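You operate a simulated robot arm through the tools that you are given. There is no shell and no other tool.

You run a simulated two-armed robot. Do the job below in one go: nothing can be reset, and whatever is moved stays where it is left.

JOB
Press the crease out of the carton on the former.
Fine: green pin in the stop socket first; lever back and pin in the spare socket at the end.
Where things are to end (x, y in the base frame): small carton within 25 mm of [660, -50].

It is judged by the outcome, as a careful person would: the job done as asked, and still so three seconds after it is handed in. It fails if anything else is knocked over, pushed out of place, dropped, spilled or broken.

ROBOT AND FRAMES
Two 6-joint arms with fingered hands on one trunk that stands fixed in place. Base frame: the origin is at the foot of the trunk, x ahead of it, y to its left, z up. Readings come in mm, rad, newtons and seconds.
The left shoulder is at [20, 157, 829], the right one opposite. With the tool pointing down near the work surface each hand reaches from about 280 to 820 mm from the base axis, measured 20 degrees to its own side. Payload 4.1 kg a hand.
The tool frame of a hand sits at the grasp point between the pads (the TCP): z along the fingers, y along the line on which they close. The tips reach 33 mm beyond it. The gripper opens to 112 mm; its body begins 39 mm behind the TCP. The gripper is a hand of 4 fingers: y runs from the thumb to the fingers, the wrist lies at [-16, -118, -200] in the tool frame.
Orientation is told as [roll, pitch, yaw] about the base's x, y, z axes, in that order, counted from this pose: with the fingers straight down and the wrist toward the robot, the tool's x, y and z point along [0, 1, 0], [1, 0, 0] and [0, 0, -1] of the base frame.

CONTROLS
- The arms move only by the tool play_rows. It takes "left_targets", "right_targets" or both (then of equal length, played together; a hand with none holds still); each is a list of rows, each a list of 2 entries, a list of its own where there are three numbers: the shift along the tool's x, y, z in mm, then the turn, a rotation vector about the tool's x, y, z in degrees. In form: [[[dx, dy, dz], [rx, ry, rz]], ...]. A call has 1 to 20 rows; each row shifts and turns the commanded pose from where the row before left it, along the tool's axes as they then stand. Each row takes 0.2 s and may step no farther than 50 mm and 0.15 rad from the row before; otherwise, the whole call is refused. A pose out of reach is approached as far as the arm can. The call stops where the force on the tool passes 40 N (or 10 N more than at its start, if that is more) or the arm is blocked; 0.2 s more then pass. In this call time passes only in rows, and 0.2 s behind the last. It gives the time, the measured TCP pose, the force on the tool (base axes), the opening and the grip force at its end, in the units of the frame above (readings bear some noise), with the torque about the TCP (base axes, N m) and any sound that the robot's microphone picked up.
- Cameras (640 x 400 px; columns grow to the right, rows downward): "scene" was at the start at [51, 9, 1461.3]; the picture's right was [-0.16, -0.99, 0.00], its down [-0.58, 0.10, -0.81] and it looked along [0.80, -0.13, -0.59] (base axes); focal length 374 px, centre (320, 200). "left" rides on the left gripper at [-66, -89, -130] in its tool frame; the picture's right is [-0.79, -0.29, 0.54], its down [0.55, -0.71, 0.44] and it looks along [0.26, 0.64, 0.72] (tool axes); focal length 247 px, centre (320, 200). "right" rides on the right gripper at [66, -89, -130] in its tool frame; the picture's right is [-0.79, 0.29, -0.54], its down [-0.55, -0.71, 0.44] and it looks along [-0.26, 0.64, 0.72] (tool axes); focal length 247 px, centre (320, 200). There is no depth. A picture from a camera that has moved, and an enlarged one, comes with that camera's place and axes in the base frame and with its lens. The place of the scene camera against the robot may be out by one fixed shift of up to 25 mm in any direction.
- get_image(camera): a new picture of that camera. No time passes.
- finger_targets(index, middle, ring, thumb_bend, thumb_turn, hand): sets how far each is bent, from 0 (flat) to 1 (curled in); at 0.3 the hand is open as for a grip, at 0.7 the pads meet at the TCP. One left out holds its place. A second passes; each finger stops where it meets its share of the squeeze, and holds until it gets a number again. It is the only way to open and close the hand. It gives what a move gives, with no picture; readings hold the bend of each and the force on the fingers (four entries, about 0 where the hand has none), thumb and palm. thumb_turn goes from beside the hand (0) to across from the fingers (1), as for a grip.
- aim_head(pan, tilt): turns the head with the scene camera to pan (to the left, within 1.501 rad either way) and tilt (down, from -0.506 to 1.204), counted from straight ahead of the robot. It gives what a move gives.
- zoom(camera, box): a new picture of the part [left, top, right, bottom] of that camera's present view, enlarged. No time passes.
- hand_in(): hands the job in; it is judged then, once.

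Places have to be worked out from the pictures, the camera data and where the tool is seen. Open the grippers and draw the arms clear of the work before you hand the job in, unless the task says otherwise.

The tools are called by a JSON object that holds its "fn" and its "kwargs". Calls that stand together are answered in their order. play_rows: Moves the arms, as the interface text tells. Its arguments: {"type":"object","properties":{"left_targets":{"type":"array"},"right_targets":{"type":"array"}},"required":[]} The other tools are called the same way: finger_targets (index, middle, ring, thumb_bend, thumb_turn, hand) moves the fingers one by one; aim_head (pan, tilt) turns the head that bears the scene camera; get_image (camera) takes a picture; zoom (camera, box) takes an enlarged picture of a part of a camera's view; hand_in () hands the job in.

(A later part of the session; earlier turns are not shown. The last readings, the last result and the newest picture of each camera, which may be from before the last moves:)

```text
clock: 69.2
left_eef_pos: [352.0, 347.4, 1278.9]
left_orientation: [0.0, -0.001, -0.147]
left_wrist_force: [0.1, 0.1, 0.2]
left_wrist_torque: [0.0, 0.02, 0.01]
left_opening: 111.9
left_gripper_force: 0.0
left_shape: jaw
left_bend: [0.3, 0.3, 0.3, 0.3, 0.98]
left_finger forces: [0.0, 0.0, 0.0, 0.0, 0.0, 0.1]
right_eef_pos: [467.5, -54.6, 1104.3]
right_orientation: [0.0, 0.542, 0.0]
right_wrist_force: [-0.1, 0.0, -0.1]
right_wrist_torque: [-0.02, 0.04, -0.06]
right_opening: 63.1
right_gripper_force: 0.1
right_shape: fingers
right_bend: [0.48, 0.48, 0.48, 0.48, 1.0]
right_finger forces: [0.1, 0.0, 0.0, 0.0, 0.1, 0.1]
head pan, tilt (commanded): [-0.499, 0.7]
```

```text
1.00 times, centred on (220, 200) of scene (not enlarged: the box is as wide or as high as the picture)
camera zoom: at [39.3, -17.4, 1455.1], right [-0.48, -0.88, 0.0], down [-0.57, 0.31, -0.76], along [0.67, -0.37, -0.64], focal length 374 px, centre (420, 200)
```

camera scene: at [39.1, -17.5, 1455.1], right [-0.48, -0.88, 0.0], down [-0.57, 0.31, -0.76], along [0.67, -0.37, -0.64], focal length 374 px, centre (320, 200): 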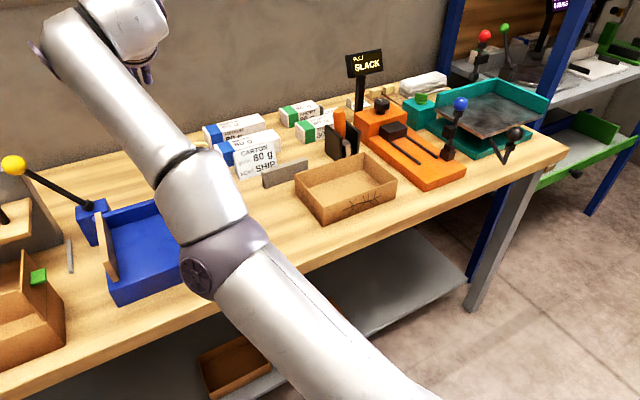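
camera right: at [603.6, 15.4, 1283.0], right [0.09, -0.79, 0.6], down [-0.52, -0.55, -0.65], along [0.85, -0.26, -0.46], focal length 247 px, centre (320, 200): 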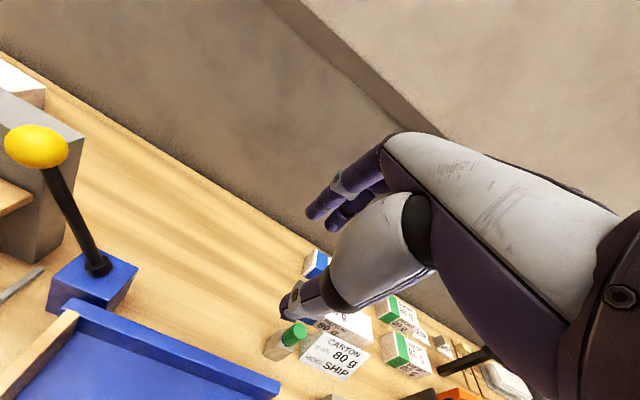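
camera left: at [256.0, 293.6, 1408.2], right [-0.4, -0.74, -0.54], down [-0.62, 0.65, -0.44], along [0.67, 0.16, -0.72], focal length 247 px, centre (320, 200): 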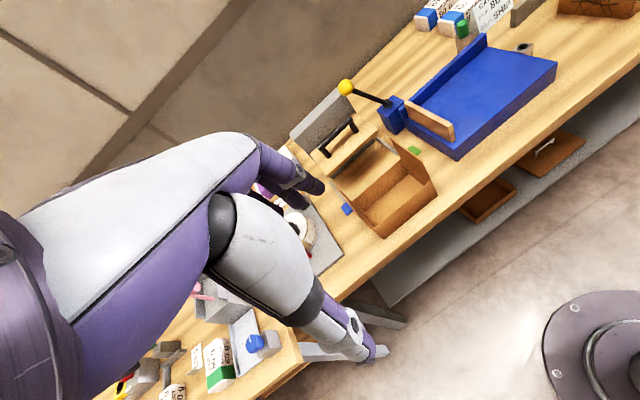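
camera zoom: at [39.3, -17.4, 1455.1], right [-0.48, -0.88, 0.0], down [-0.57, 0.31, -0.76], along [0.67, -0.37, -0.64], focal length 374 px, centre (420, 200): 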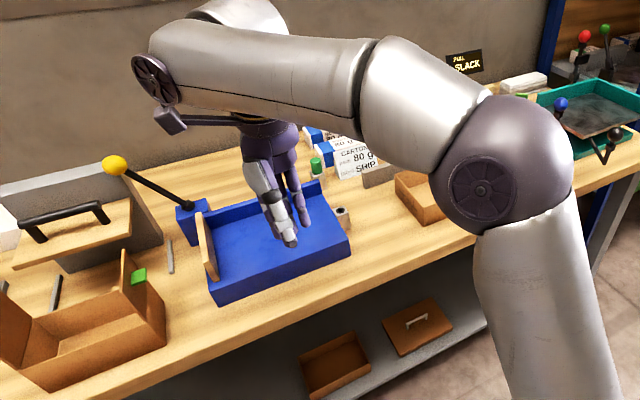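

The arm is free again. From now on I keep the wrist within about 645 mm of the shoulder pivot (20,-210,1000). I rotate the hand to the 20° forward tilt here, widen it to about 80 mm, and bring the head back to centre.

{"fn": "play_rows", "kwargs": {"right_targets": [[[0, 0, 0], [-8, 0, 0]], [[0, 0, 0], [-8, 0, 0]], [[0, 0, 0], [-8, 0, 0]], [[0, 0, 0], [-8, 0, 0]], [[0, 0, 0], [-8, 0, 0]], [[0, 0, 0], [-8, 0, 0]], [[0, 0, 0], [-3, 0, 0]], [[0, 0, 0], [0, 0, 0]]]}}

{"fn": "finger_targets", "kwargs": {"hand": "right", "index": 0.42, "middle": 0.42, "ring": 0.42, "thumb_bend": 0.42, "thumb_turn": 1.0}}

{"fn": "aim_head", "kwargs": {"pan": -0.1, "tilt": 0.75}}

{"fn": "get_image", "kwargs": {"camera": "scene"}}

```text
clock: 71.0
left_eef_pos: [352.7, 346.6, 1277.3]
left_orientation: [0.001, 0.0, -0.147]
left_wrist_force: [-0.4, 0.0, 1.0]
left_wrist_torque: [0.01, 0.02, 0.01]
left_opening: 111.8
left_gripper_force: 0.0
left_shape: jaw
left_bend: [0.3, 0.3, 0.3, 0.3, 0.98]
left_finger forces: [0.0, 0.0, 0.0, 0.0, 0.0, 0.0]
right_eef_pos: [468.1, -53.5, 1103.5]
right_orientation: [0.001, -0.35, 0.0]
right_wrist_force: [-0.4, 0.1, 0.0]
right_wrist_torque: [-0.01, 0.01, -0.01]
right_opening: 62.9
right_gripper_force: 0.0
right_shape: fingers
right_bend: [0.48, 0.48, 0.48, 0.48, 1.0]
right_finger forces: [0.1, 0.0, 0.1, 0.1, 0.0, 0.0]
head pan, tilt (commanded): [-0.499, 0.7]
```

```text
clock: 72.0
left_eef_pos: [352.0, 347.2, 1278.1]
left_orientation: [-0.001, 0.0, -0.145]
left_wrist_force: [0.2, 0.2, -0.1]
left_wrist_torque: [-0.03, 0.01, -0.01]
left_opening: 111.8
left_gripper_force: 0.1
left_shape: jaw
left_bend: [0.3, 0.3, 0.3, 0.3, 0.98]
left_finger forces: [0.1, 0.1, 0.0, 0.0, 0.1, 0.0]
right_eef_pos: [467.1, -54.8, 1103.7]
right_orientation: [0.0, -0.35, -0.001]
right_wrist_force: [0.6, -0.6, 0.0]
right_wrist_torque: [-0.02, 0.01, -0.02]
right_opening: 79.5
right_gripper_force: 0.1
right_shape: fingers
right_bend: [0.42, 0.42, 0.42, 0.42, 0.99]
right_finger forces: [0.0, 0.1, 0.0, 0.0, 0.0, 0.1]
head pan, tilt (commanded): [-0.499, 0.7]
```

```text
clock: 72.8
left_eef_pos: [351.9, 347.1, 1278.4]
left_orientation: [0.0, 0.0, -0.146]
left_wrist_force: [0.8, 0.1, -0.1]
left_wrist_torque: [-0.03, -0.03, 0.02]
left_opening: 111.7
left_gripper_force: 0.0
left_shape: jaw
left_bend: [0.3, 0.3, 0.3, 0.3, 0.98]
left_finger forces: [0.2, 0.1, 0.0, 0.1, 0.1, 0.1]
right_eef_pos: [466.5, -54.6, 1102.7]
right_orientation: [0.0, -0.35, 0.001]
right_wrist_force: [0.0, 0.1, 0.2]
right_wrist_torque: [-0.02, 0.01, 0.03]
right_opening: 79.2
right_gripper_force: 0.0
right_shape: fingers
right_bend: [0.42, 0.42, 0.42, 0.42, 0.99]
right_finger forces: [0.0, 0.0, 0.0, 0.0, 0.1, 0.0]
head pan, tilt (commanded): [-0.099, 0.75]
```

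```text
taken
camera scene: at [47.1, 14.9, 1450.9], right [-0.1, -0.99, 0.0], down [-0.68, 0.07, -0.73], along [0.73, -0.07, -0.68], focal length 374 px, centre (320, 200)
```

scene: 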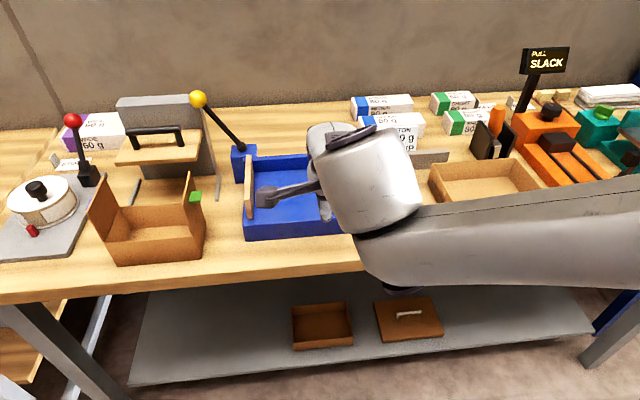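

Posture restored. I travel to just before the pin, about (760,-175,1000), then to (829,-175,985) above it, staying within the safe radius.

{"fn": "play_rows", "kwargs": {"right_targets": [[[-15.1, 30, 24.7], [0, 0, 0]], [[-15.1, 30, 24.7], [0, 0, 0]], [[-15.1, 30, 24.7], [0, 0, 0]], [[-15.1, 30, 24.7], [0, 0, 0]], [[-15.1, 30, 24.7], [0, 0, 0]], [[-15.1, 30, 24.7], [0, 0, 0]], [[-15.1, 30, 24.7], [0, 0, 0]], [[-15.0, 30, 24.7], [0, 0, 0]], [[0, 0, 0], [0, 0, 0]]]}}

{"fn": "play_rows", "kwargs": {"right_targets": [[[0, 15, 9.4], [0, 0, 0]], [[0, 15, 9.4], [0, 0, 0]], [[0, 15, 9.4], [0, 0, 0]], [[0, 14.7, 9.5], [0, 0, 0]], [[0, 0, 0], [0, 0, 0]]]}}

{"fn": "get_image", "kwargs": {"camera": "right"}}

{"fn": "zoom", "kwargs": {"camera": "left", "box": [400, 0, 560, 100]}}

```text
clock: 74.8
left_eef_pos: [351.4, 345.2, 1277.6]
left_orientation: [-0.001, 0.0, -0.148]
left_wrist_force: [-0.1, -0.6, 0.6]
left_wrist_torque: [0.02, 0.01, 0.03]
left_opening: 111.8
left_gripper_force: 0.3
left_shape: jaw
left_bend: [0.3, 0.3, 0.3, 0.3, 0.98]
left_finger forces: [0.0, 0.0, 0.1, 0.0, 0.1, 0.1]
right_eef_pos: [761.7, -174.5, 999.7]
right_orientation: [0.0, -0.35, 0.002]
right_wrist_force: [-0.5, -0.9, -0.1]
right_wrist_torque: [0.0, -0.01, 0.0]
right_opening: 79.5
right_gripper_force: 0.1
right_shape: fingers
right_bend: [0.42, 0.42, 0.42, 0.42, 0.99]
right_finger forces: [0.0, 0.0, 0.1, 0.0, 0.0, 0.0]
head pan, tilt (commanded): [-0.099, 0.75]
```

```text
clock: 76.0
left_eef_pos: [351.9, 346.0, 1277.8]
left_orientation: [0.001, 0.0, -0.147]
left_wrist_force: [-0.1, 0.5, 0.2]
left_wrist_torque: [0.0, 0.04, 0.03]
left_opening: 111.5
left_gripper_force: 0.1
left_shape: jaw
left_bend: [0.3, 0.3, 0.3, 0.3, 0.98]
left_finger forces: [0.0, 0.0, 0.0, 0.0, 0.1, 0.1]
right_eef_pos: [829.5, -175.3, 985.9]
right_orientation: [0.0, -0.35, 0.0]
right_wrist_force: [-0.3, -0.4, 0.1]
right_wrist_torque: [0.01, 0.0, 0.02]
right_opening: 79.7
right_gripper_force: 0.0
right_shape: fingers
right_bend: [0.42, 0.42, 0.42, 0.42, 0.99]
right_finger forces: [0.0, 0.1, 0.1, 0.0, 0.0, 0.0]
head pan, tilt (commanded): [-0.099, 0.75]
```

```text
taken
camera right: at [700.0, -107.5, 1078.1], right [0.09, -0.79, 0.6], down [-0.52, -0.55, -0.65], along [0.85, -0.26, -0.46], focal length 247 px, centre (320, 200)
```

right: 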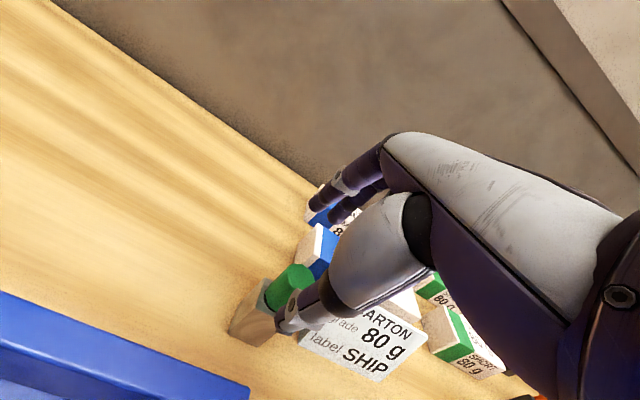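

```text
4.00 times, centred on (480, 50) of left
camera zoom: at [255.9, 293.6, 1408.3], right [-0.4, -0.74, -0.54], down [-0.62, 0.65, -0.44], along [0.67, 0.16, -0.72], focal length 988 px, centre (-320, 800)
```

zoom: 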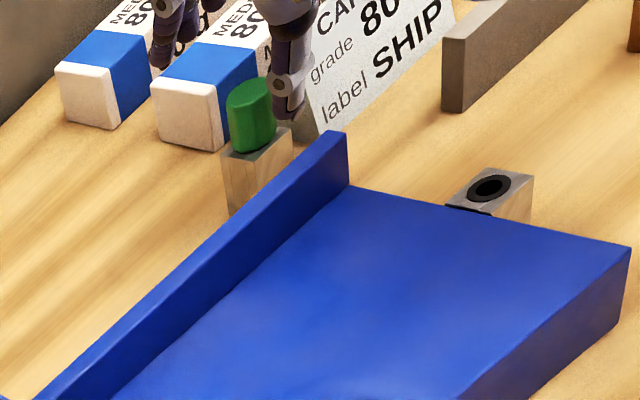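

The hand is exactly at (829.5,-175.3,985.9), thumb aligned with the pin. Allowing for the tilt, I descend to about (822.5,-175.2,946) so the head's middle lies centred between the pads.

{"fn": "play_rows", "kwargs": {"right_targets": [[[0, -5.1, 8.8], [0, 0, 0]], [[0, -5.1, 8.8], [0, 0, 0]], [[0, -5.1, 8.8], [0, 0, 0]], [[0, -5.0, 8.8], [0, 0, 0]], [[0, 0, 0], [0, 0, 0]]]}}

{"fn": "get_image", "kwargs": {"camera": "right"}}

{"fn": "zoom", "kwargs": {"camera": "left", "box": [400, 0, 560, 100]}}

```text
clock: 77.2
left_eef_pos: [352.2, 347.1, 1277.4]
left_orientation: [0.0, 0.002, -0.148]
left_wrist_force: [0.3, -0.1, 0.9]
left_wrist_torque: [-0.02, 0.04, -0.01]
left_opening: 111.4
left_gripper_force: 0.0
left_shape: jaw
left_bend: [0.3, 0.3, 0.3, 0.3, 0.98]
left_finger forces: [0.0, 0.0, 0.0, 0.0, 0.0, 0.0]
right_eef_pos: [823.2, -174.2, 946.0]
right_orientation: [-0.001, -0.35, 0.0]
right_wrist_force: [-1.3, 0.9, -0.5]
right_wrist_torque: [0.0, -0.01, -0.01]
right_opening: 79.8
right_gripper_force: 0.1
right_shape: fingers
right_bend: [0.42, 0.42, 0.42, 0.42, 0.99]
right_finger forces: [0.0, 0.0, 0.0, 0.0, 0.1, 0.0]
head pan, tilt (commanded): [-0.099, 0.75]
```

```text
taken
camera right: at [693.7, -107.8, 1037.7], right [0.09, -0.79, 0.6], down [-0.52, -0.55, -0.65], along [0.85, -0.26, -0.46], focal length 247 px, centre (320, 200)
```

right: 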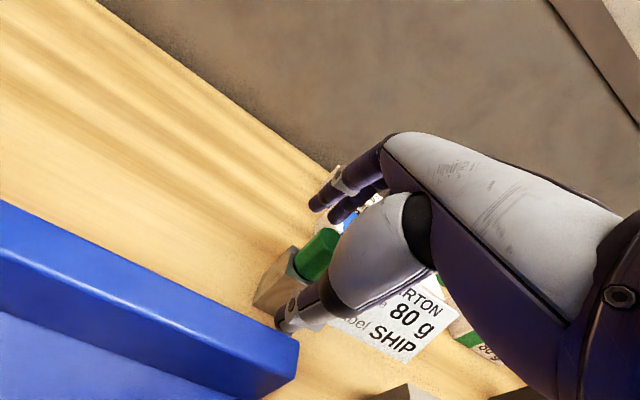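

```text
4.00 times, centred on (480, 50) of left
camera zoom: at [256.0, 293.7, 1408.2], right [-0.4, -0.74, -0.54], down [-0.62, 0.65, -0.44], along [0.67, 0.16, -0.72], focal length 988 px, centre (-320, 800)
```

zoom: 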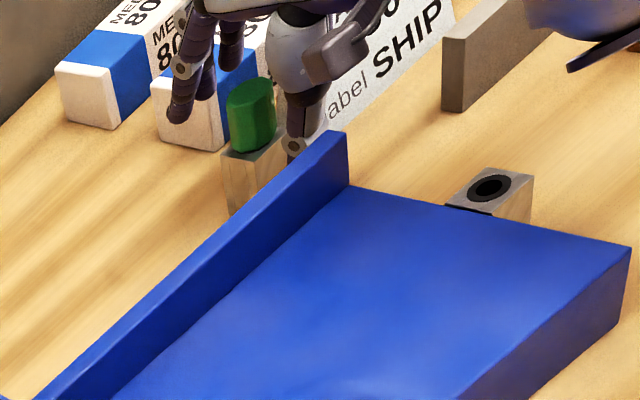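

The pin stands between thumb and fingers without contact. I close the hand on the head.

{"fn": "finger_targets", "kwargs": {"hand": "right", "index": 0.7, "middle": 0.7, "ring": 0.7, "thumb_bend": 0.7}}

{"fn": "get_image", "kwargs": {"camera": "right"}}

{"fn": "zoom", "kwargs": {"camera": "left", "box": [400, 0, 560, 100]}}

```text
clock: 78.2
left_eef_pos: [351.2, 346.4, 1278.5]
left_orientation: [0.0, -0.001, -0.146]
left_wrist_force: [-0.6, 0.2, -0.2]
left_wrist_torque: [0.02, 0.01, 0.01]
left_opening: 111.9
left_gripper_force: 0.1
left_shape: jaw
left_bend: [0.3, 0.3, 0.3, 0.3, 0.98]
left_finger forces: [0.0, 0.0, 0.0, 0.0, 0.0, 0.0]
right_eef_pos: [822.9, -174.7, 944.6]
right_orientation: [0.0, -0.35, 0.001]
right_wrist_force: [-6.6, 0.8, -1.7]
right_wrist_torque: [0.0, 0.27, -0.02]
right_opening: 22.0
right_gripper_force: 7.3
right_shape: fingers
right_bend: [0.68, 0.68, 0.7, 0.6, 1.0]
right_finger forces: [1.1, 2.6, 0.0, 0.0, 11.1, 0.0]
head pan, tilt (commanded): [-0.099, 0.75]
```

```text
taken
camera right: at [693.5, -107.6, 1037.8], right [0.09, -0.79, 0.6], down [-0.52, -0.55, -0.65], along [0.85, -0.26, -0.46], focal length 247 px, centre (320, 200)
```

right: 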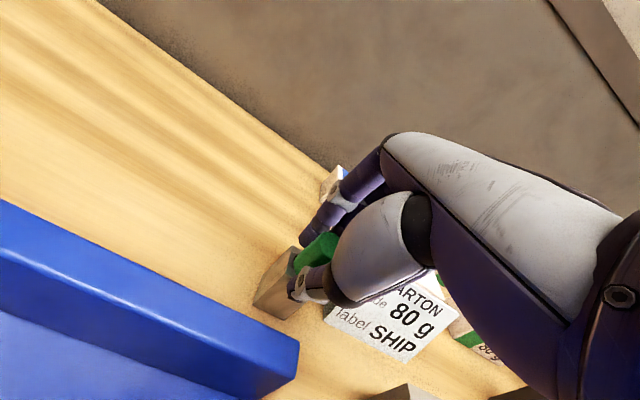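

```text
4.00 times, centred on (480, 50) of left
camera zoom: at [255.8, 293.6, 1408.3], right [-0.4, -0.74, -0.54], down [-0.62, 0.65, -0.44], along [0.67, 0.16, -0.72], focal length 988 px, centre (-320, 800)
```

zoom: 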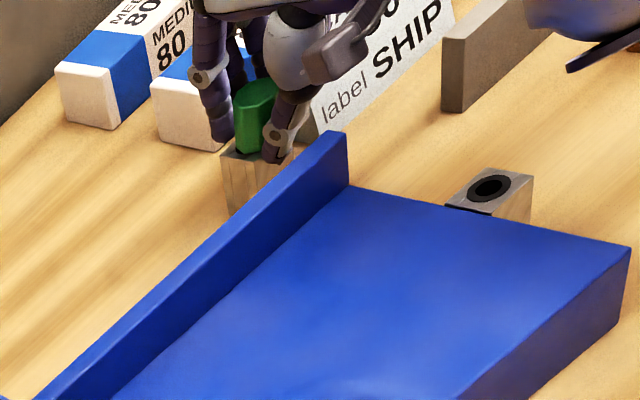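

The thumb presses with 11 N while index and middle barely touch since they reached their target. I close index and middle further to balance the squeeze.

{"fn": "finger_targets", "kwargs": {"hand": "right", "index": 0.85, "middle": 0.85}}

{"fn": "zoom", "kwargs": {"camera": "left", "box": [400, 0, 560, 100]}}

```text
clock: 79.2
left_eef_pos: [351.5, 345.8, 1279.1]
left_orientation: [0.0, -0.002, -0.147]
left_wrist_force: [-0.3, 0.6, -0.5]
left_wrist_torque: [-0.02, 0.0, 0.0]
left_opening: 112.0
left_gripper_force: 0.0
left_shape: jaw
left_bend: [0.3, 0.3, 0.3, 0.3, 0.98]
left_finger forces: [0.1, 0.0, 0.0, 0.0, 0.0, 0.1]
right_eef_pos: [823.1, -174.2, 946.2]
right_orientation: [0.0, -0.349, 0.0]
right_wrist_force: [3.1, 1.8, -0.6]
right_wrist_torque: [0.01, 0.02, 0.03]
right_opening: 20.0
right_gripper_force: 13.6
right_shape: fingers
right_bend: [0.72, 0.68, 0.7, 0.6, 1.0]
right_finger forces: [7.4, 8.2, 0.0, 0.1, 11.6, 0.1]
head pan, tilt (commanded): [-0.099, 0.75]
```

```text
4.00 times, centred on (480, 50) of left
camera zoom: at [256.1, 293.7, 1408.2], right [-0.4, -0.74, -0.54], down [-0.62, 0.65, -0.44], along [0.67, 0.16, -0.72], focal length 988 px, centre (-320, 800)
```

zoom: 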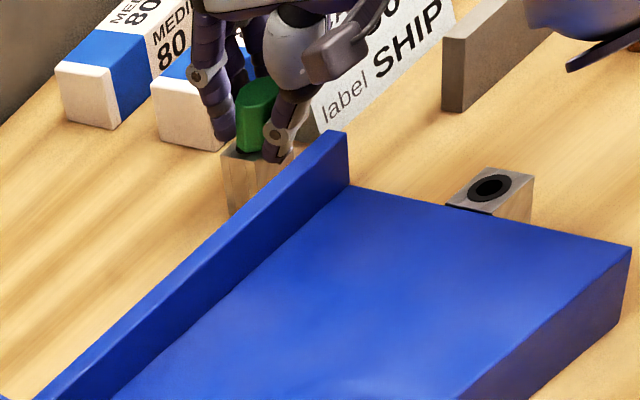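

Grip is now balanced (7.4/8.2 against 11.6 N). I lift straight up by 15 mm and check.

{"fn": "play_rows", "kwargs": {"right_targets": [[[0, 1.7, -4.7], [0, 0, 0]], [[0, 1.7, -4.7], [0, 0, 0]], [[0, 1.7, -4.7], [0, 0, 0]], [[0, 0, 0], [0, 0, 0]]]}}

{"fn": "zoom", "kwargs": {"camera": "left", "box": [400, 0, 560, 100]}}

{"fn": "get_image", "kwargs": {"camera": "right"}}

```text
clock: 80.2
left_eef_pos: [352.0, 346.0, 1278.8]
left_orientation: [-0.001, 0.0, -0.147]
left_wrist_force: [-0.8, -0.3, 0.1]
left_wrist_torque: [0.0, -0.03, 0.02]
left_opening: 111.8
left_gripper_force: 0.1
left_shape: jaw
left_bend: [0.3, 0.3, 0.3, 0.3, 0.98]
left_finger forces: [0.0, 0.1, 0.0, 0.1, 0.0, 0.0]
right_eef_pos: [822.4, -174.9, 961.1]
right_orientation: [0.001, -0.349, 0.0]
right_wrist_force: [-1.5, 0.1, -1.7]
right_wrist_torque: [-0.03, 0.15, 0.0]
right_opening: 18.8
right_gripper_force: 12.6
right_shape: fingers
right_bend: [0.72, 0.71, 0.7, 0.6, 1.0]
right_finger forces: [5.2, 6.7, 0.1, 0.0, 13.4, 0.1]
head pan, tilt (commanded): [-0.099, 0.75]
```

```text
4.00 times, centred on (480, 50) of left
camera zoom: at [256.0, 293.6, 1408.2], right [-0.4, -0.74, -0.54], down [-0.62, 0.65, -0.44], along [0.67, 0.16, -0.72], focal length 988 px, centre (-320, 800)
```

zoom: 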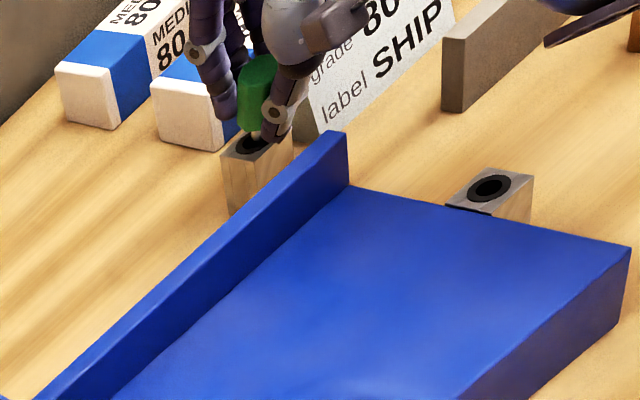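

```text
taken
camera right: at [692.9, -107.9, 1053.4], right [0.08, -0.79, 0.6], down [-0.52, -0.55, -0.65], along [0.85, -0.26, -0.46], focal length 247 px, centre (320, 200)
```

right: 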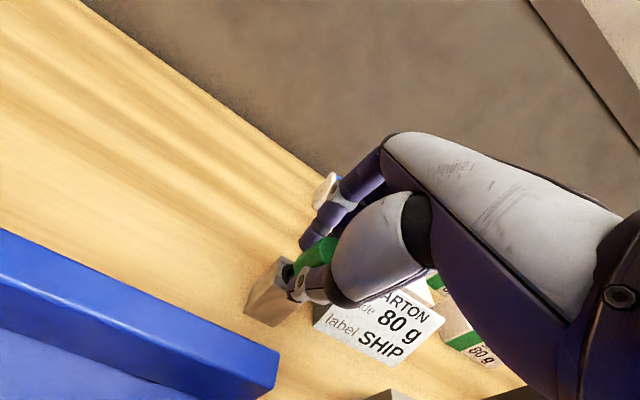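

The pin rises with the hand and its shank is showing. I lift a further 35 mm.

{"fn": "play_rows", "kwargs": {"right_targets": [[[0, 2.4, -6.6], [0, 0, 0]], [[0, 2.4, -6.6], [0, 0, 0]], [[0, 2.4, -6.6], [0, 0, 0]], [[0, 2.4, -6.6], [0, 0, 0]], [[0, 2.4, -6.6], [0, 0, 0]], [[0, 0, 0], [0, 0, 0]]]}}

{"fn": "zoom", "kwargs": {"camera": "left", "box": [400, 0, 560, 100]}}

{"fn": "zoom", "kwargs": {"camera": "right", "box": [240, 180, 400, 300]}}

```text
clock: 81.7
left_eef_pos: [351.9, 345.9, 1279.2]
left_orientation: [0.0, 0.002, -0.147]
left_wrist_force: [1.1, -1.1, -0.2]
left_wrist_torque: [0.01, 0.02, -0.01]
left_opening: 112.0
left_gripper_force: 0.1
left_shape: jaw
left_bend: [0.3, 0.3, 0.3, 0.3, 0.98]
left_finger forces: [0.0, 0.0, 0.0, 0.1, 0.1, 0.0]
right_eef_pos: [821.1, -174.4, 997.0]
right_orientation: [-0.001, -0.35, 0.001]
right_wrist_force: [0.7, 0.3, -1.0]
right_wrist_torque: [-0.01, -0.03, -0.02]
right_opening: 18.1
right_gripper_force: 12.2
right_shape: fingers
right_bend: [0.73, 0.72, 0.7, 0.6, 1.0]
right_finger forces: [5.6, 7.0, 0.2, 0.0, 12.0, 0.1]
head pan, tilt (commanded): [-0.099, 0.75]
```

```text
4.00 times, centred on (480, 50) of left
camera zoom: at [256.0, 293.6, 1408.2], right [-0.4, -0.74, -0.54], down [-0.62, 0.65, -0.44], along [0.67, 0.16, -0.72], focal length 988 px, centre (-320, 800)
```

zoom: 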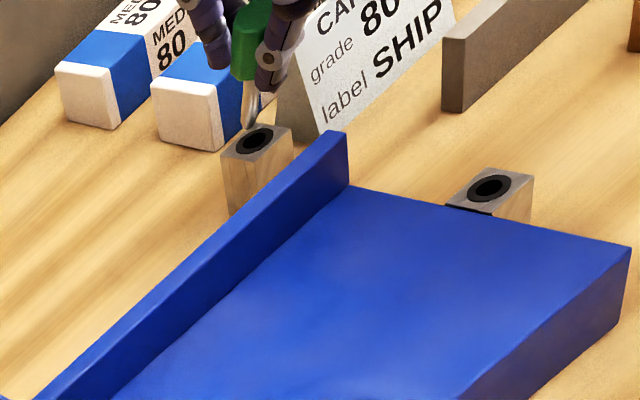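

```text
3.33 times, centred on (320, 240) of right
camera zoom: at [692.3, -107.9, 1088.5], right [0.09, -0.79, 0.6], down [-0.52, -0.55, -0.65], along [0.85, -0.26, -0.46], focal length 823 px, centre (320, 67)
```

zoom: 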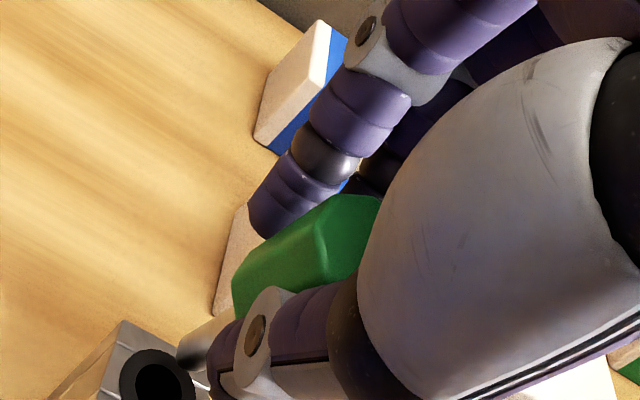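

The pin is out and has aligned itself with the pads, its tip pointing forward with the hand's tilt. I draw it back toward the stop socket and turn the hand upright so the pin hangs vertical, then look.

{"fn": "play_rows", "kwargs": {"right_targets": [[[0, -13.7, -20.9], [0, 0, 0]], [[0, -24.1, -21.6], [0, 0, 0]], [[0, -35.9, -18.4], [0, 0, 0]], [[0, -37.6, -13.7], [0, 0, 0]], [[0, 0, 0], [6.7, 0, 0]], [[0, 0, 0], [6.7, 0, 0]], [[0, 0, 0], [6.6, 0, 0]], [[0, 0, 0], [0, 0, 0]]]}}

{"fn": "zoom", "kwargs": {"camera": "left", "box": [400, 0, 600, 120]}}

{"fn": "zoom", "kwargs": {"camera": "right", "box": [200, 170, 400, 320]}}

{"fn": "get_image", "kwargs": {"camera": "scene"}}

```text
clock: 83.5
left_eef_pos: [353.8, 346.2, 1278.0]
left_orientation: [0.0, 0.0, -0.147]
left_wrist_force: [-0.3, 0.5, 0.7]
left_wrist_torque: [0.01, 0.03, 0.01]
left_opening: 111.6
left_gripper_force: 0.1
left_shape: jaw
left_bend: [0.3, 0.3, 0.3, 0.3, 0.98]
left_finger forces: [0.1, 0.1, 0.0, 0.1, 0.1, 0.1]
right_eef_pos: [692.5, -173.9, 1028.3]
right_orientation: [-0.001, 0.003, 0.001]
right_wrist_force: [0.1, -0.7, -0.5]
right_wrist_torque: [0.0, -0.01, 0.04]
right_opening: 18.0
right_gripper_force: 12.1
right_shape: fingers
right_bend: [0.73, 0.72, 0.7, 0.6, 1.0]
right_finger forces: [5.7, 7.1, 0.0, 0.0, 11.9, 0.0]
head pan, tilt (commanded): [-0.099, 0.75]
```

```text
3.20 times, centred on (500, 60) of left
camera zoom: at [255.9, 293.6, 1408.2], right [-0.4, -0.74, -0.54], down [-0.62, 0.65, -0.44], along [0.67, 0.16, -0.72], focal length 790 px, centre (-256, 648)
```

zoom: 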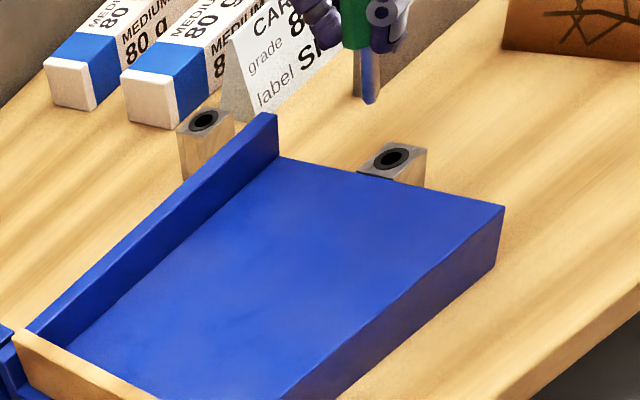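

```text
2.67 times, centred on (300, 245) of right
camera zoom: at [602.3, -107.0, 1158.9], right [0.29, -0.79, 0.54], down [-0.71, -0.55, -0.43], along [0.64, -0.26, -0.72], focal length 659 px, centre (373, 80)
```

zoom: 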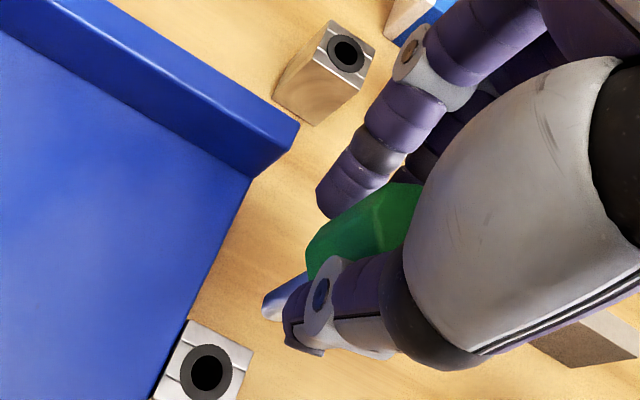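

```text
taken
camera scene: at [47.0, 14.9, 1450.9], right [-0.1, -1.0, 0.0], down [-0.68, 0.07, -0.73], along [0.73, -0.07, -0.68], focal length 374 px, centre (320, 200)
```

scene: 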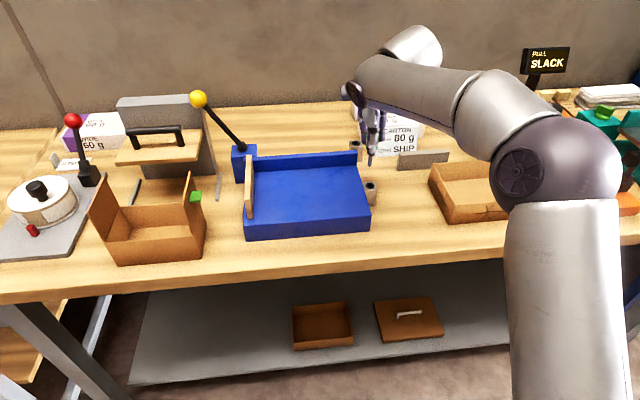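

The two views put the pin tip near (677,-176,956) while the TCP is at x=692, so the pin leans about 15° relative to the hand – it kept nearly its original orientation. I tilt the hand back to 15° forward so that the pin stands vertical, and check.

{"fn": "play_rows", "kwargs": {"right_targets": [[[0, 0, 0], [-7.5, 0, 0]], [[0, 0, 0], [-7.5, 0, 0]], [[0, 0, 0], [0, 0, 0]]]}}

{"fn": "zoom", "kwargs": {"camera": "left", "box": [460, 0, 580, 75]}}

{"fn": "zoom", "kwargs": {"camera": "right", "box": [220, 190, 380, 290]}}

{"fn": "zoom", "kwargs": {"camera": "scene", "box": [310, 110, 430, 220]}}

```text
clock: 84.2
left_eef_pos: [351.5, 346.4, 1278.8]
left_orientation: [-0.001, 0.0, -0.146]
left_wrist_force: [0.2, 0.0, 0.3]
left_wrist_torque: [-0.01, -0.02, 0.01]
left_opening: 111.8
left_gripper_force: 0.2
left_shape: jaw
left_bend: [0.3, 0.3, 0.3, 0.3, 0.98]
left_finger forces: [0.1, 0.1, 0.0, 0.1, 0.0, 0.0]
right_eef_pos: [691.7, -174.8, 1027.2]
right_orientation: [0.001, -0.262, 0.002]
right_wrist_force: [-0.2, -0.1, -0.3]
right_wrist_torque: [-0.01, -0.02, -0.01]
right_opening: 18.1
right_gripper_force: 12.2
right_shape: fingers
right_bend: [0.73, 0.72, 0.7, 0.6, 1.0]
right_finger forces: [5.7, 7.0, 0.0, 0.0, 12.0, 0.1]
head pan, tilt (commanded): [-0.099, 0.75]
```

```text
5.33 times, centred on (520, 38) of left
camera zoom: at [256.0, 293.8, 1408.2], right [-0.4, -0.74, -0.54], down [-0.62, 0.65, -0.44], along [0.67, 0.16, -0.72], focal length 1317 px, centre (-747, 1067)
```

zoom: 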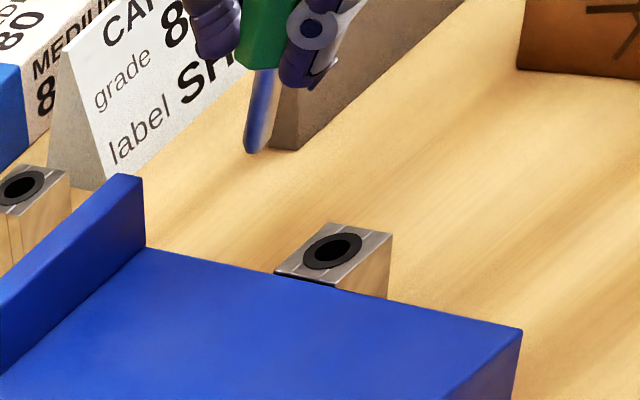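

```text
4.00 times, centred on (300, 240) of right
camera zoom: at [571.3, -107.5, 1131.5], right [0.14, -0.79, 0.59], down [-0.57, -0.55, -0.61], along [0.81, -0.26, -0.53], focal length 988 px, centre (400, 40)
```

zoom: 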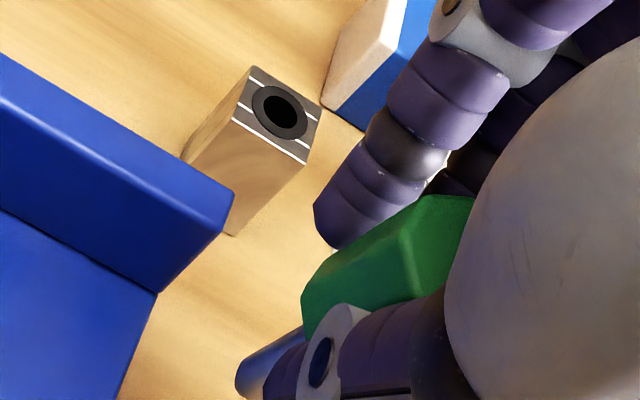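

```text
3.64 times, centred on (370, 165) of scene
camera zoom: at [47.1, 15.1, 1450.9], right [-0.1, -1.0, 0.0], down [-0.68, 0.07, -0.73], along [0.73, -0.07, -0.68], focal length 1361 px, centre (138, 327)
```

zoom: 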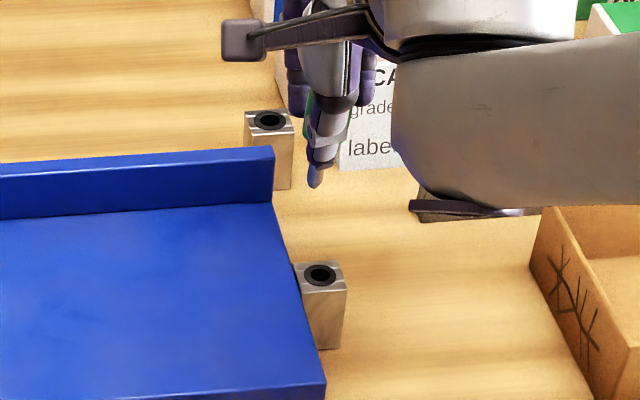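

I estimate the pin tip at tool coordinates (-1.5,-14.8,71.5), with its axis about vertical at this tilt. I zoom closer on the shank from the scene and left cameras to verify.

{"fn": "zoom", "kwargs": {"camera": "scene", "box": [350, 140, 390, 165]}}

{"fn": "zoom", "kwargs": {"camera": "left", "box": [490, 0, 530, 30]}}

```text
16.00 times, centred on (370, 152) of scene
camera zoom: at [47.1, 15.1, 1450.9], right [-0.1, -1.0, 0.0], down [-0.68, 0.07, -0.73], along [0.73, -0.07, -0.68], focal length 5990 px, centre (-480, 960)
```

zoom: 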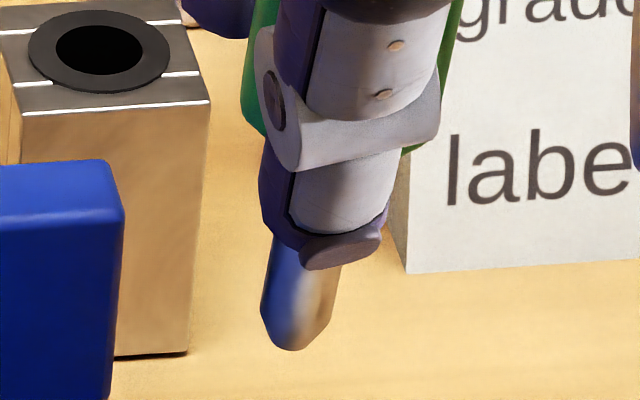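

```text
13.33 times, centred on (510, 15) of left
camera zoom: at [256.0, 293.8, 1408.2], right [-0.4, -0.74, -0.54], down [-0.62, 0.65, -0.44], along [0.67, 0.16, -0.72], focal length 3293 px, centre (-2213, 2667)
```

zoom: 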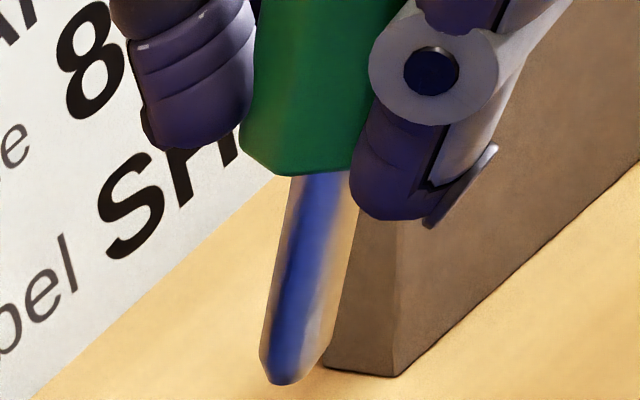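

Careful measurement shows the tip leaning about 9° forward, so the pin will be vertical at a 6° hand tilt; the tip is then about (-7,-1.5,-73) from the TCP. I set that tilt and bring the tip over the stop socket hole at (663.7,-178), about 24 mm above it.

{"fn": "play_rows", "kwargs": {"right_targets": [[[0, 0, 0], [4.5, 0, 0]], [[0, 0, 0], [4.5, 0, 0]], [[-0.9, -11.4, 8.6], [0, 0, 0]], [[-0.8, -11.3, 8.6], [0, 0, 0]], [[0, 0, 0], [0, 0, 0]]]}}

{"fn": "zoom", "kwargs": {"camera": "scene", "box": [340, 155, 400, 195]}}

{"fn": "zoom", "kwargs": {"camera": "left", "box": [495, 10, 545, 45]}}

{"fn": "zoom", "kwargs": {"camera": "right", "box": [220, 210, 340, 310]}}

```text
clock: 85.5
left_eef_pos: [352.0, 345.8, 1278.6]
left_orientation: [0.002, 0.0, -0.148]
left_wrist_force: [0.6, -0.6, 0.2]
left_wrist_torque: [0.04, 0.01, 0.0]
left_opening: 111.4
left_gripper_force: 0.1
left_shape: jaw
left_bend: [0.3, 0.3, 0.3, 0.3, 0.98]
left_finger forces: [0.0, 0.0, 0.0, 0.0, 0.1, 0.0]
right_eef_pos: [670.7, -176.3, 1007.0]
right_orientation: [0.0, -0.103, -0.001]
right_wrist_force: [0.2, -0.2, -0.5]
right_wrist_torque: [0.01, -0.04, -0.02]
right_opening: 18.1
right_gripper_force: 12.0
right_shape: fingers
right_bend: [0.73, 0.72, 0.7, 0.6, 1.0]
right_finger forces: [5.7, 7.0, 0.1, 0.0, 11.8, 0.1]
head pan, tilt (commanded): [-0.099, 0.75]
```

```text
10.00 times, centred on (370, 175) of scene
camera zoom: at [47.1, 15.0, 1450.9], right [-0.1, -1.0, 0.0], down [-0.68, 0.07, -0.73], along [0.73, -0.07, -0.68], focal length 3744 px, centre (-180, 450)
```

zoom: 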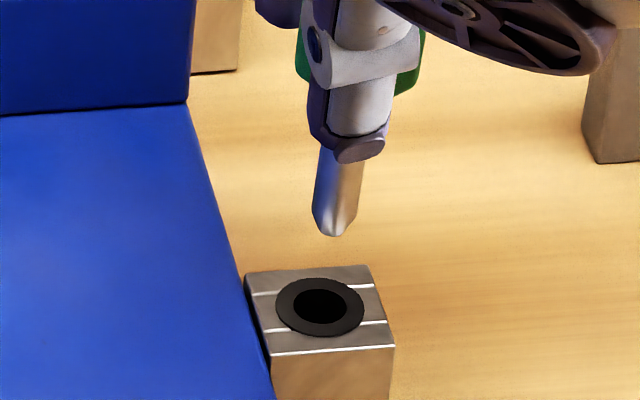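

```text
11.43 times, centred on (520, 28) of left
camera zoom: at [256.0, 293.7, 1408.2], right [-0.4, -0.74, -0.54], down [-0.62, 0.65, -0.44], along [0.67, 0.16, -0.72], focal length 2823 px, centre (-1966, 2171)
```

zoom: 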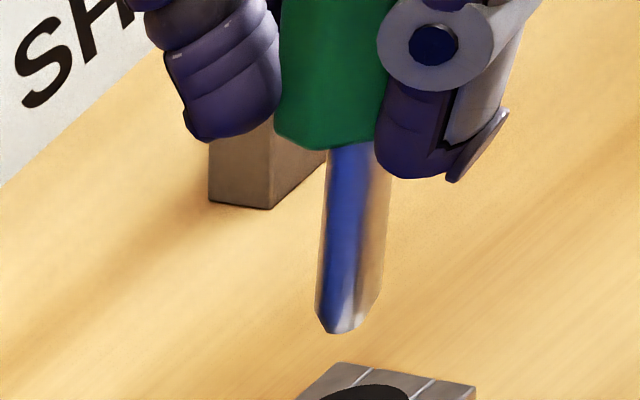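

```text
4.00 times, centred on (280, 260) of right
camera zoom: at [567.3, -109.0, 1128.5], right [0.23, -0.79, 0.57], down [-0.66, -0.55, -0.51], along [0.71, -0.26, -0.65], focal length 988 px, centre (480, -40)
```

zoom: 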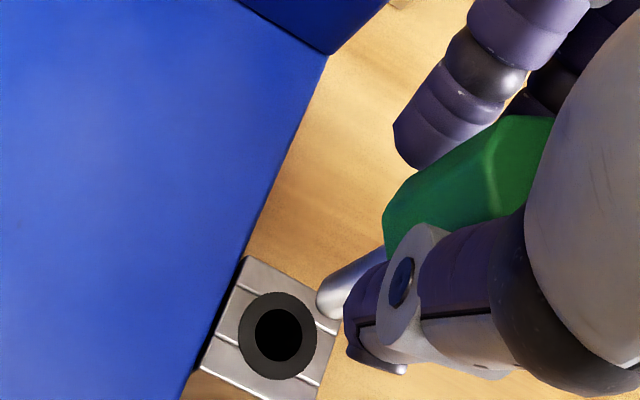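

The pin now stands vertical to within about 1°. Comparing tip and hole in three cameras suggests the tip is off by roughly (+5,-3) mm at about 15 mm height; I zoom closer to confirm before lowering.

{"fn": "zoom", "kwargs": {"camera": "right", "box": [262, 240, 322, 280]}}

{"fn": "zoom", "kwargs": {"camera": "left", "box": [495, 20, 555, 60]}}

```text
10.00 times, centred on (292, 260) of right
camera zoom: at [567.3, -109.0, 1128.5], right [0.23, -0.79, 0.57], down [-0.66, -0.55, -0.51], along [0.71, -0.26, -0.65], focal length 2470 px, centre (600, -400)
```

zoom: 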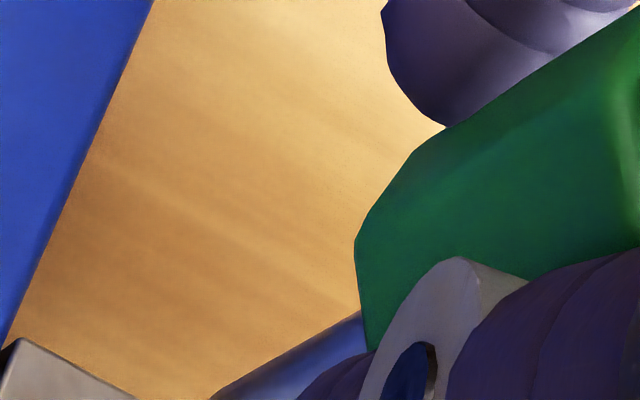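

```text
10.00 times, centred on (525, 40) of left
camera zoom: at [256.0, 293.7, 1408.2], right [-0.4, -0.74, -0.54], down [-0.62, 0.65, -0.44], along [0.67, 0.16, -0.72], focal length 2470 px, centre (-1730, 1800)
```

zoom: 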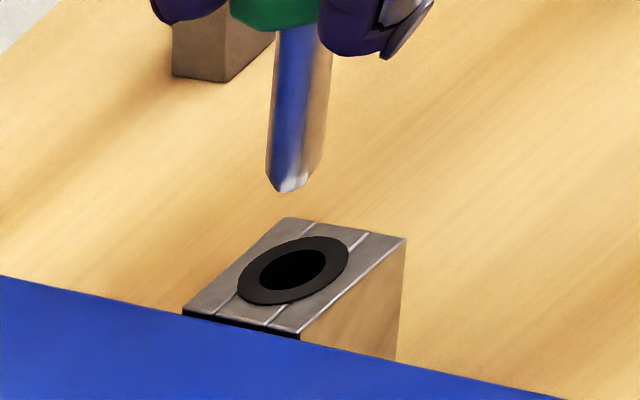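

The tip is about (+4,-2.4) mm off the hole centre, around 19 mm above it. I correct by (-4.2,+2.4) and look again.

{"fn": "play_rows", "kwargs": {"right_targets": [[[2.4, -4.2, -0.4], [0, 0, 0]], [[0, 0, 0], [0, 0, 0]]]}}

{"fn": "zoom", "kwargs": {"camera": "scene", "box": [340, 155, 400, 195]}}

{"fn": "zoom", "kwargs": {"camera": "left", "box": [495, 20, 555, 60]}}

{"fn": "zoom", "kwargs": {"camera": "right", "box": [230, 240, 310, 300]}}

```text
clock: 86.0
left_eef_pos: [351.8, 345.8, 1278.1]
left_orientation: [0.0, 0.0, -0.146]
left_wrist_force: [0.1, 0.0, -0.6]
left_wrist_torque: [-0.01, 0.01, 0.02]
left_opening: 111.9
left_gripper_force: 0.1
left_shape: jaw
left_bend: [0.3, 0.3, 0.3, 0.3, 0.98]
left_finger forces: [0.0, 0.0, 0.1, 0.0, 0.0, 0.0]
right_eef_pos: [666.2, -174.2, 1008.3]
right_orientation: [0.001, -0.105, 0.001]
right_wrist_force: [0.3, -0.2, -0.4]
right_wrist_torque: [-0.01, 0.04, -0.01]
right_opening: 18.1
right_gripper_force: 12.2
right_shape: fingers
right_bend: [0.73, 0.72, 0.7, 0.6, 1.0]
right_finger forces: [5.6, 7.0, 0.0, 0.0, 11.9, 0.0]
head pan, tilt (commanded): [-0.099, 0.75]
```

```text
10.00 times, centred on (370, 175) of scene
camera zoom: at [47.1, 15.0, 1450.9], right [-0.1, -1.0, 0.0], down [-0.68, 0.07, -0.73], along [0.73, -0.07, -0.68], focal length 3744 px, centre (-180, 450)
```

zoom: 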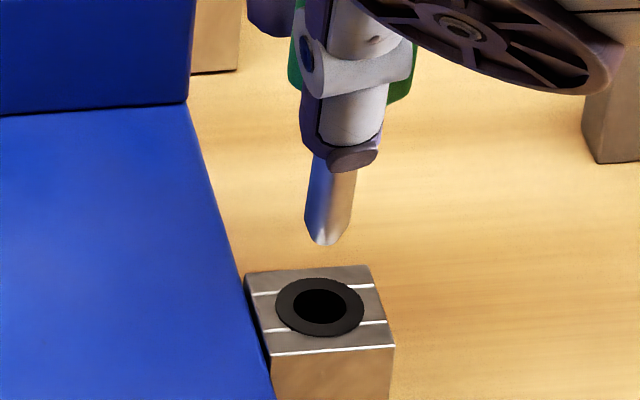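

```text
10.00 times, centred on (525, 40) of left
camera zoom: at [256.0, 293.6, 1408.2], right [-0.4, -0.74, -0.54], down [-0.62, 0.65, -0.44], along [0.67, 0.16, -0.72], focal length 2470 px, centre (-1730, 1800)
```

zoom: 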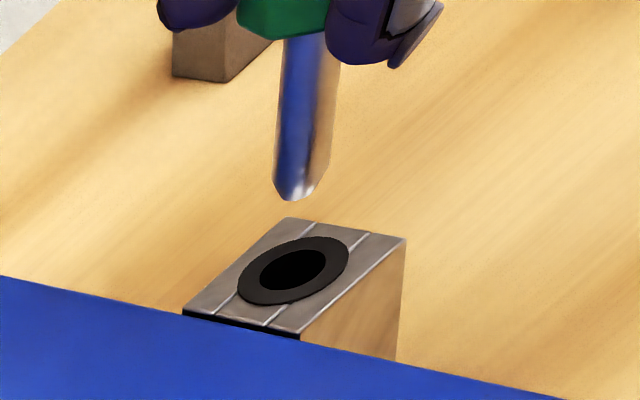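

```text
6.67 times, centred on (270, 270) of right
camera zoom: at [563.5, -106.7, 1129.2], right [0.23, -0.79, 0.57], down [-0.66, -0.55, -0.51], along [0.71, -0.26, -0.65], focal length 1646 px, centre (653, -267)
```

zoom: 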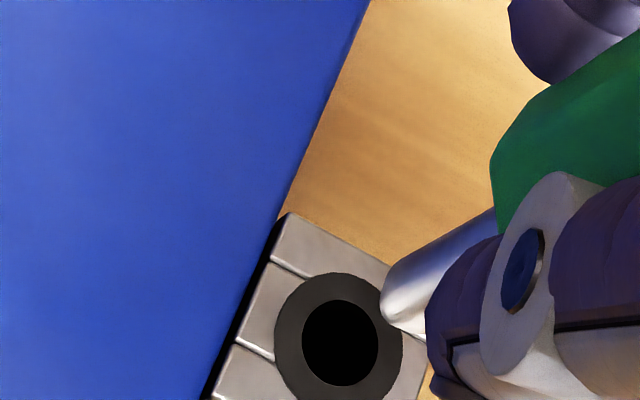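

All three cameras now agree the tip is centred over the hole within about 0.5 mm and vertical. I lower 26 mm in small steps and check the force.

{"fn": "play_rows", "kwargs": {"right_targets": [[[0, -0.9, 3.9], [0, 0, 0]], [[0, -0.4, 4], [0, 0, 0]], [[0, -0.4, 4], [0, 0, 0]], [[0, -0.4, 4], [0, 0, 0]], [[0, -0.4, 4], [0, 0, 0]], [[0, -0.3, 3], [0, 0, 0]], [[0, -0.3, 3], [0, 0, 0]]]}}

{"fn": "zoom", "kwargs": {"camera": "scene", "box": [340, 155, 400, 195]}}

{"fn": "zoom", "kwargs": {"camera": "left", "box": [495, 20, 555, 60]}}

```text
clock: 87.7
left_eef_pos: [352.8, 344.8, 1279.6]
left_orientation: [0.0, 0.0, -0.146]
left_wrist_force: [0.7, 1.3, 0.0]
left_wrist_torque: [0.01, -0.01, -0.01]
left_opening: 111.6
left_gripper_force: 0.1
left_shape: jaw
left_bend: [0.3, 0.3, 0.3, 0.3, 0.98]
left_finger forces: [0.1, 0.1, 0.0, 0.0, 0.1, 0.0]
right_eef_pos: [666.5, -174.8, 981.7]
right_orientation: [-0.001, -0.104, 0.001]
right_wrist_force: [0.7, -0.6, -0.9]
right_wrist_torque: [-0.03, -0.03, 0.03]
right_opening: 17.8
right_gripper_force: 12.3
right_shape: fingers
right_bend: [0.73, 0.72, 0.7, 0.6, 1.0]
right_finger forces: [5.5, 7.1, 0.1, 0.1, 11.5, 0.1]
head pan, tilt (commanded): [-0.099, 0.75]
```

```text
10.00 times, centred on (370, 175) of scene
camera zoom: at [47.1, 15.0, 1450.9], right [-0.1, -1.0, 0.0], down [-0.68, 0.07, -0.73], along [0.73, -0.07, -0.68], focal length 3744 px, centre (-180, 450)
```

zoom: 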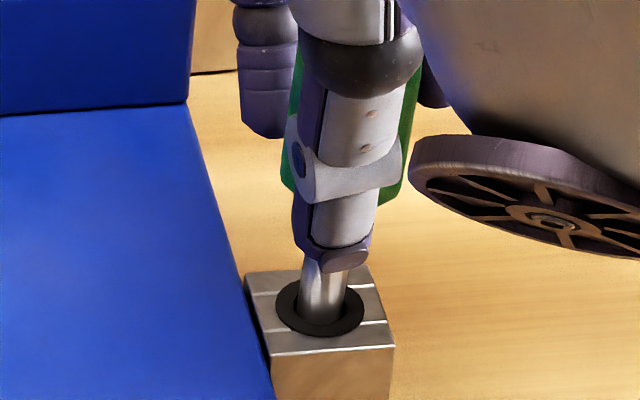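

```text
10.00 times, centred on (525, 40) of left
camera zoom: at [256.0, 293.7, 1408.2], right [-0.4, -0.74, -0.54], down [-0.62, 0.65, -0.44], along [0.67, 0.16, -0.72], focal length 2470 px, centre (-1730, 1800)
```

zoom: 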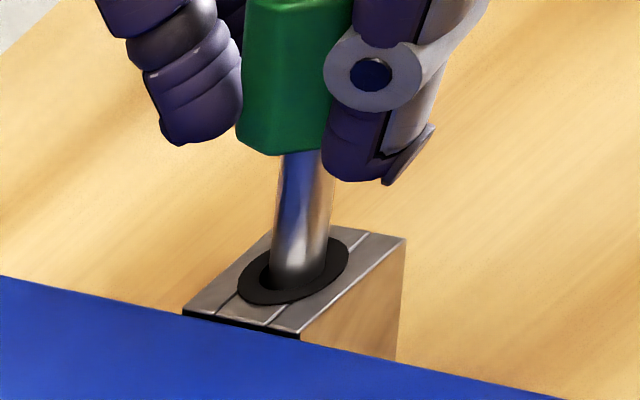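

The shank has entered the socket without force. I keep lowering in small steps until the head seats.

{"fn": "play_rows", "kwargs": {"right_targets": [[[0, -0.4, 4], [0, 0, 0]], [[0, -0.4, 4], [0, 0, 0]], [[0, -0.4, 4], [0, 0, 0]], [[0, -0.4, 4], [0, 0, 0]], [[0, -0.3, 3], [0, 0, 0]]]}}

{"fn": "zoom", "kwargs": {"camera": "left", "box": [495, 20, 555, 60]}}

{"fn": "zoom", "kwargs": {"camera": "scene", "box": [340, 155, 400, 195]}}

```text
clock: 88.8
left_eef_pos: [351.5, 346.1, 1278.6]
left_orientation: [0.001, 0.0, -0.146]
left_wrist_force: [-0.2, 0.5, -0.2]
left_wrist_torque: [-0.02, -0.02, -0.01]
left_opening: 111.6
left_gripper_force: 0.1
left_shape: jaw
left_bend: [0.3, 0.3, 0.3, 0.3, 0.98]
left_finger forces: [0.0, 0.0, 0.1, 0.0, 0.0, 0.1]
right_eef_pos: [667.0, -172.5, 964.1]
right_orientation: [0.0, -0.104, 0.0]
right_wrist_force: [1.7, 0.4, 0.1]
right_wrist_torque: [0.0, -0.08, 0.01]
right_opening: 18.2
right_gripper_force: 12.3
right_shape: fingers
right_bend: [0.73, 0.72, 0.7, 0.6, 1.0]
right_finger forces: [5.9, 7.8, 0.0, 0.0, 10.9, 0.0]
head pan, tilt (commanded): [-0.099, 0.75]
```

```text
10.00 times, centred on (525, 40) of left
camera zoom: at [256.0, 293.7, 1408.2], right [-0.4, -0.74, -0.54], down [-0.62, 0.65, -0.44], along [0.67, 0.16, -0.72], focal length 2470 px, centre (-1730, 1800)
```

zoom: 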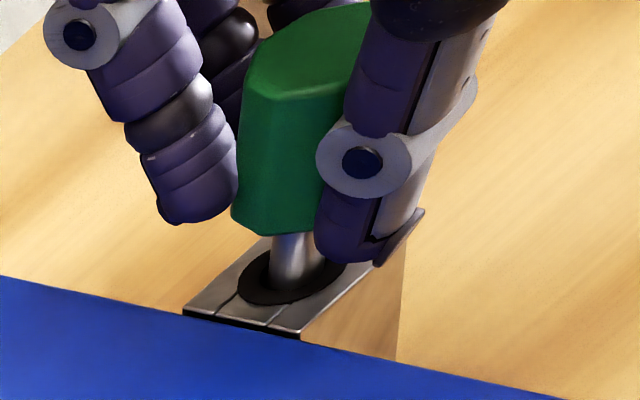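

```text
10.00 times, centred on (370, 175) of scene
camera zoom: at [47.1, 15.0, 1450.9], right [-0.1, -1.0, 0.0], down [-0.68, 0.07, -0.73], along [0.73, -0.07, -0.68], focal length 3744 px, centre (-180, 450)
```

zoom: 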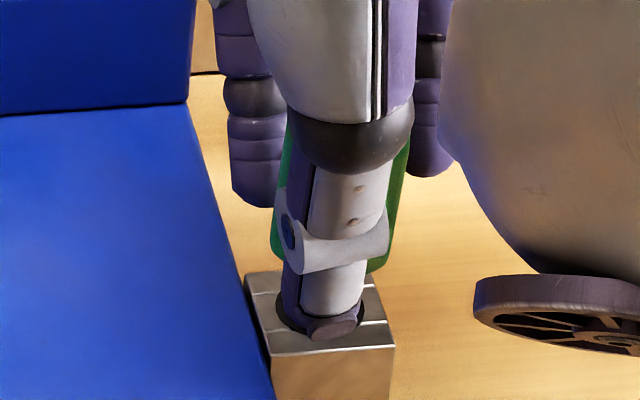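

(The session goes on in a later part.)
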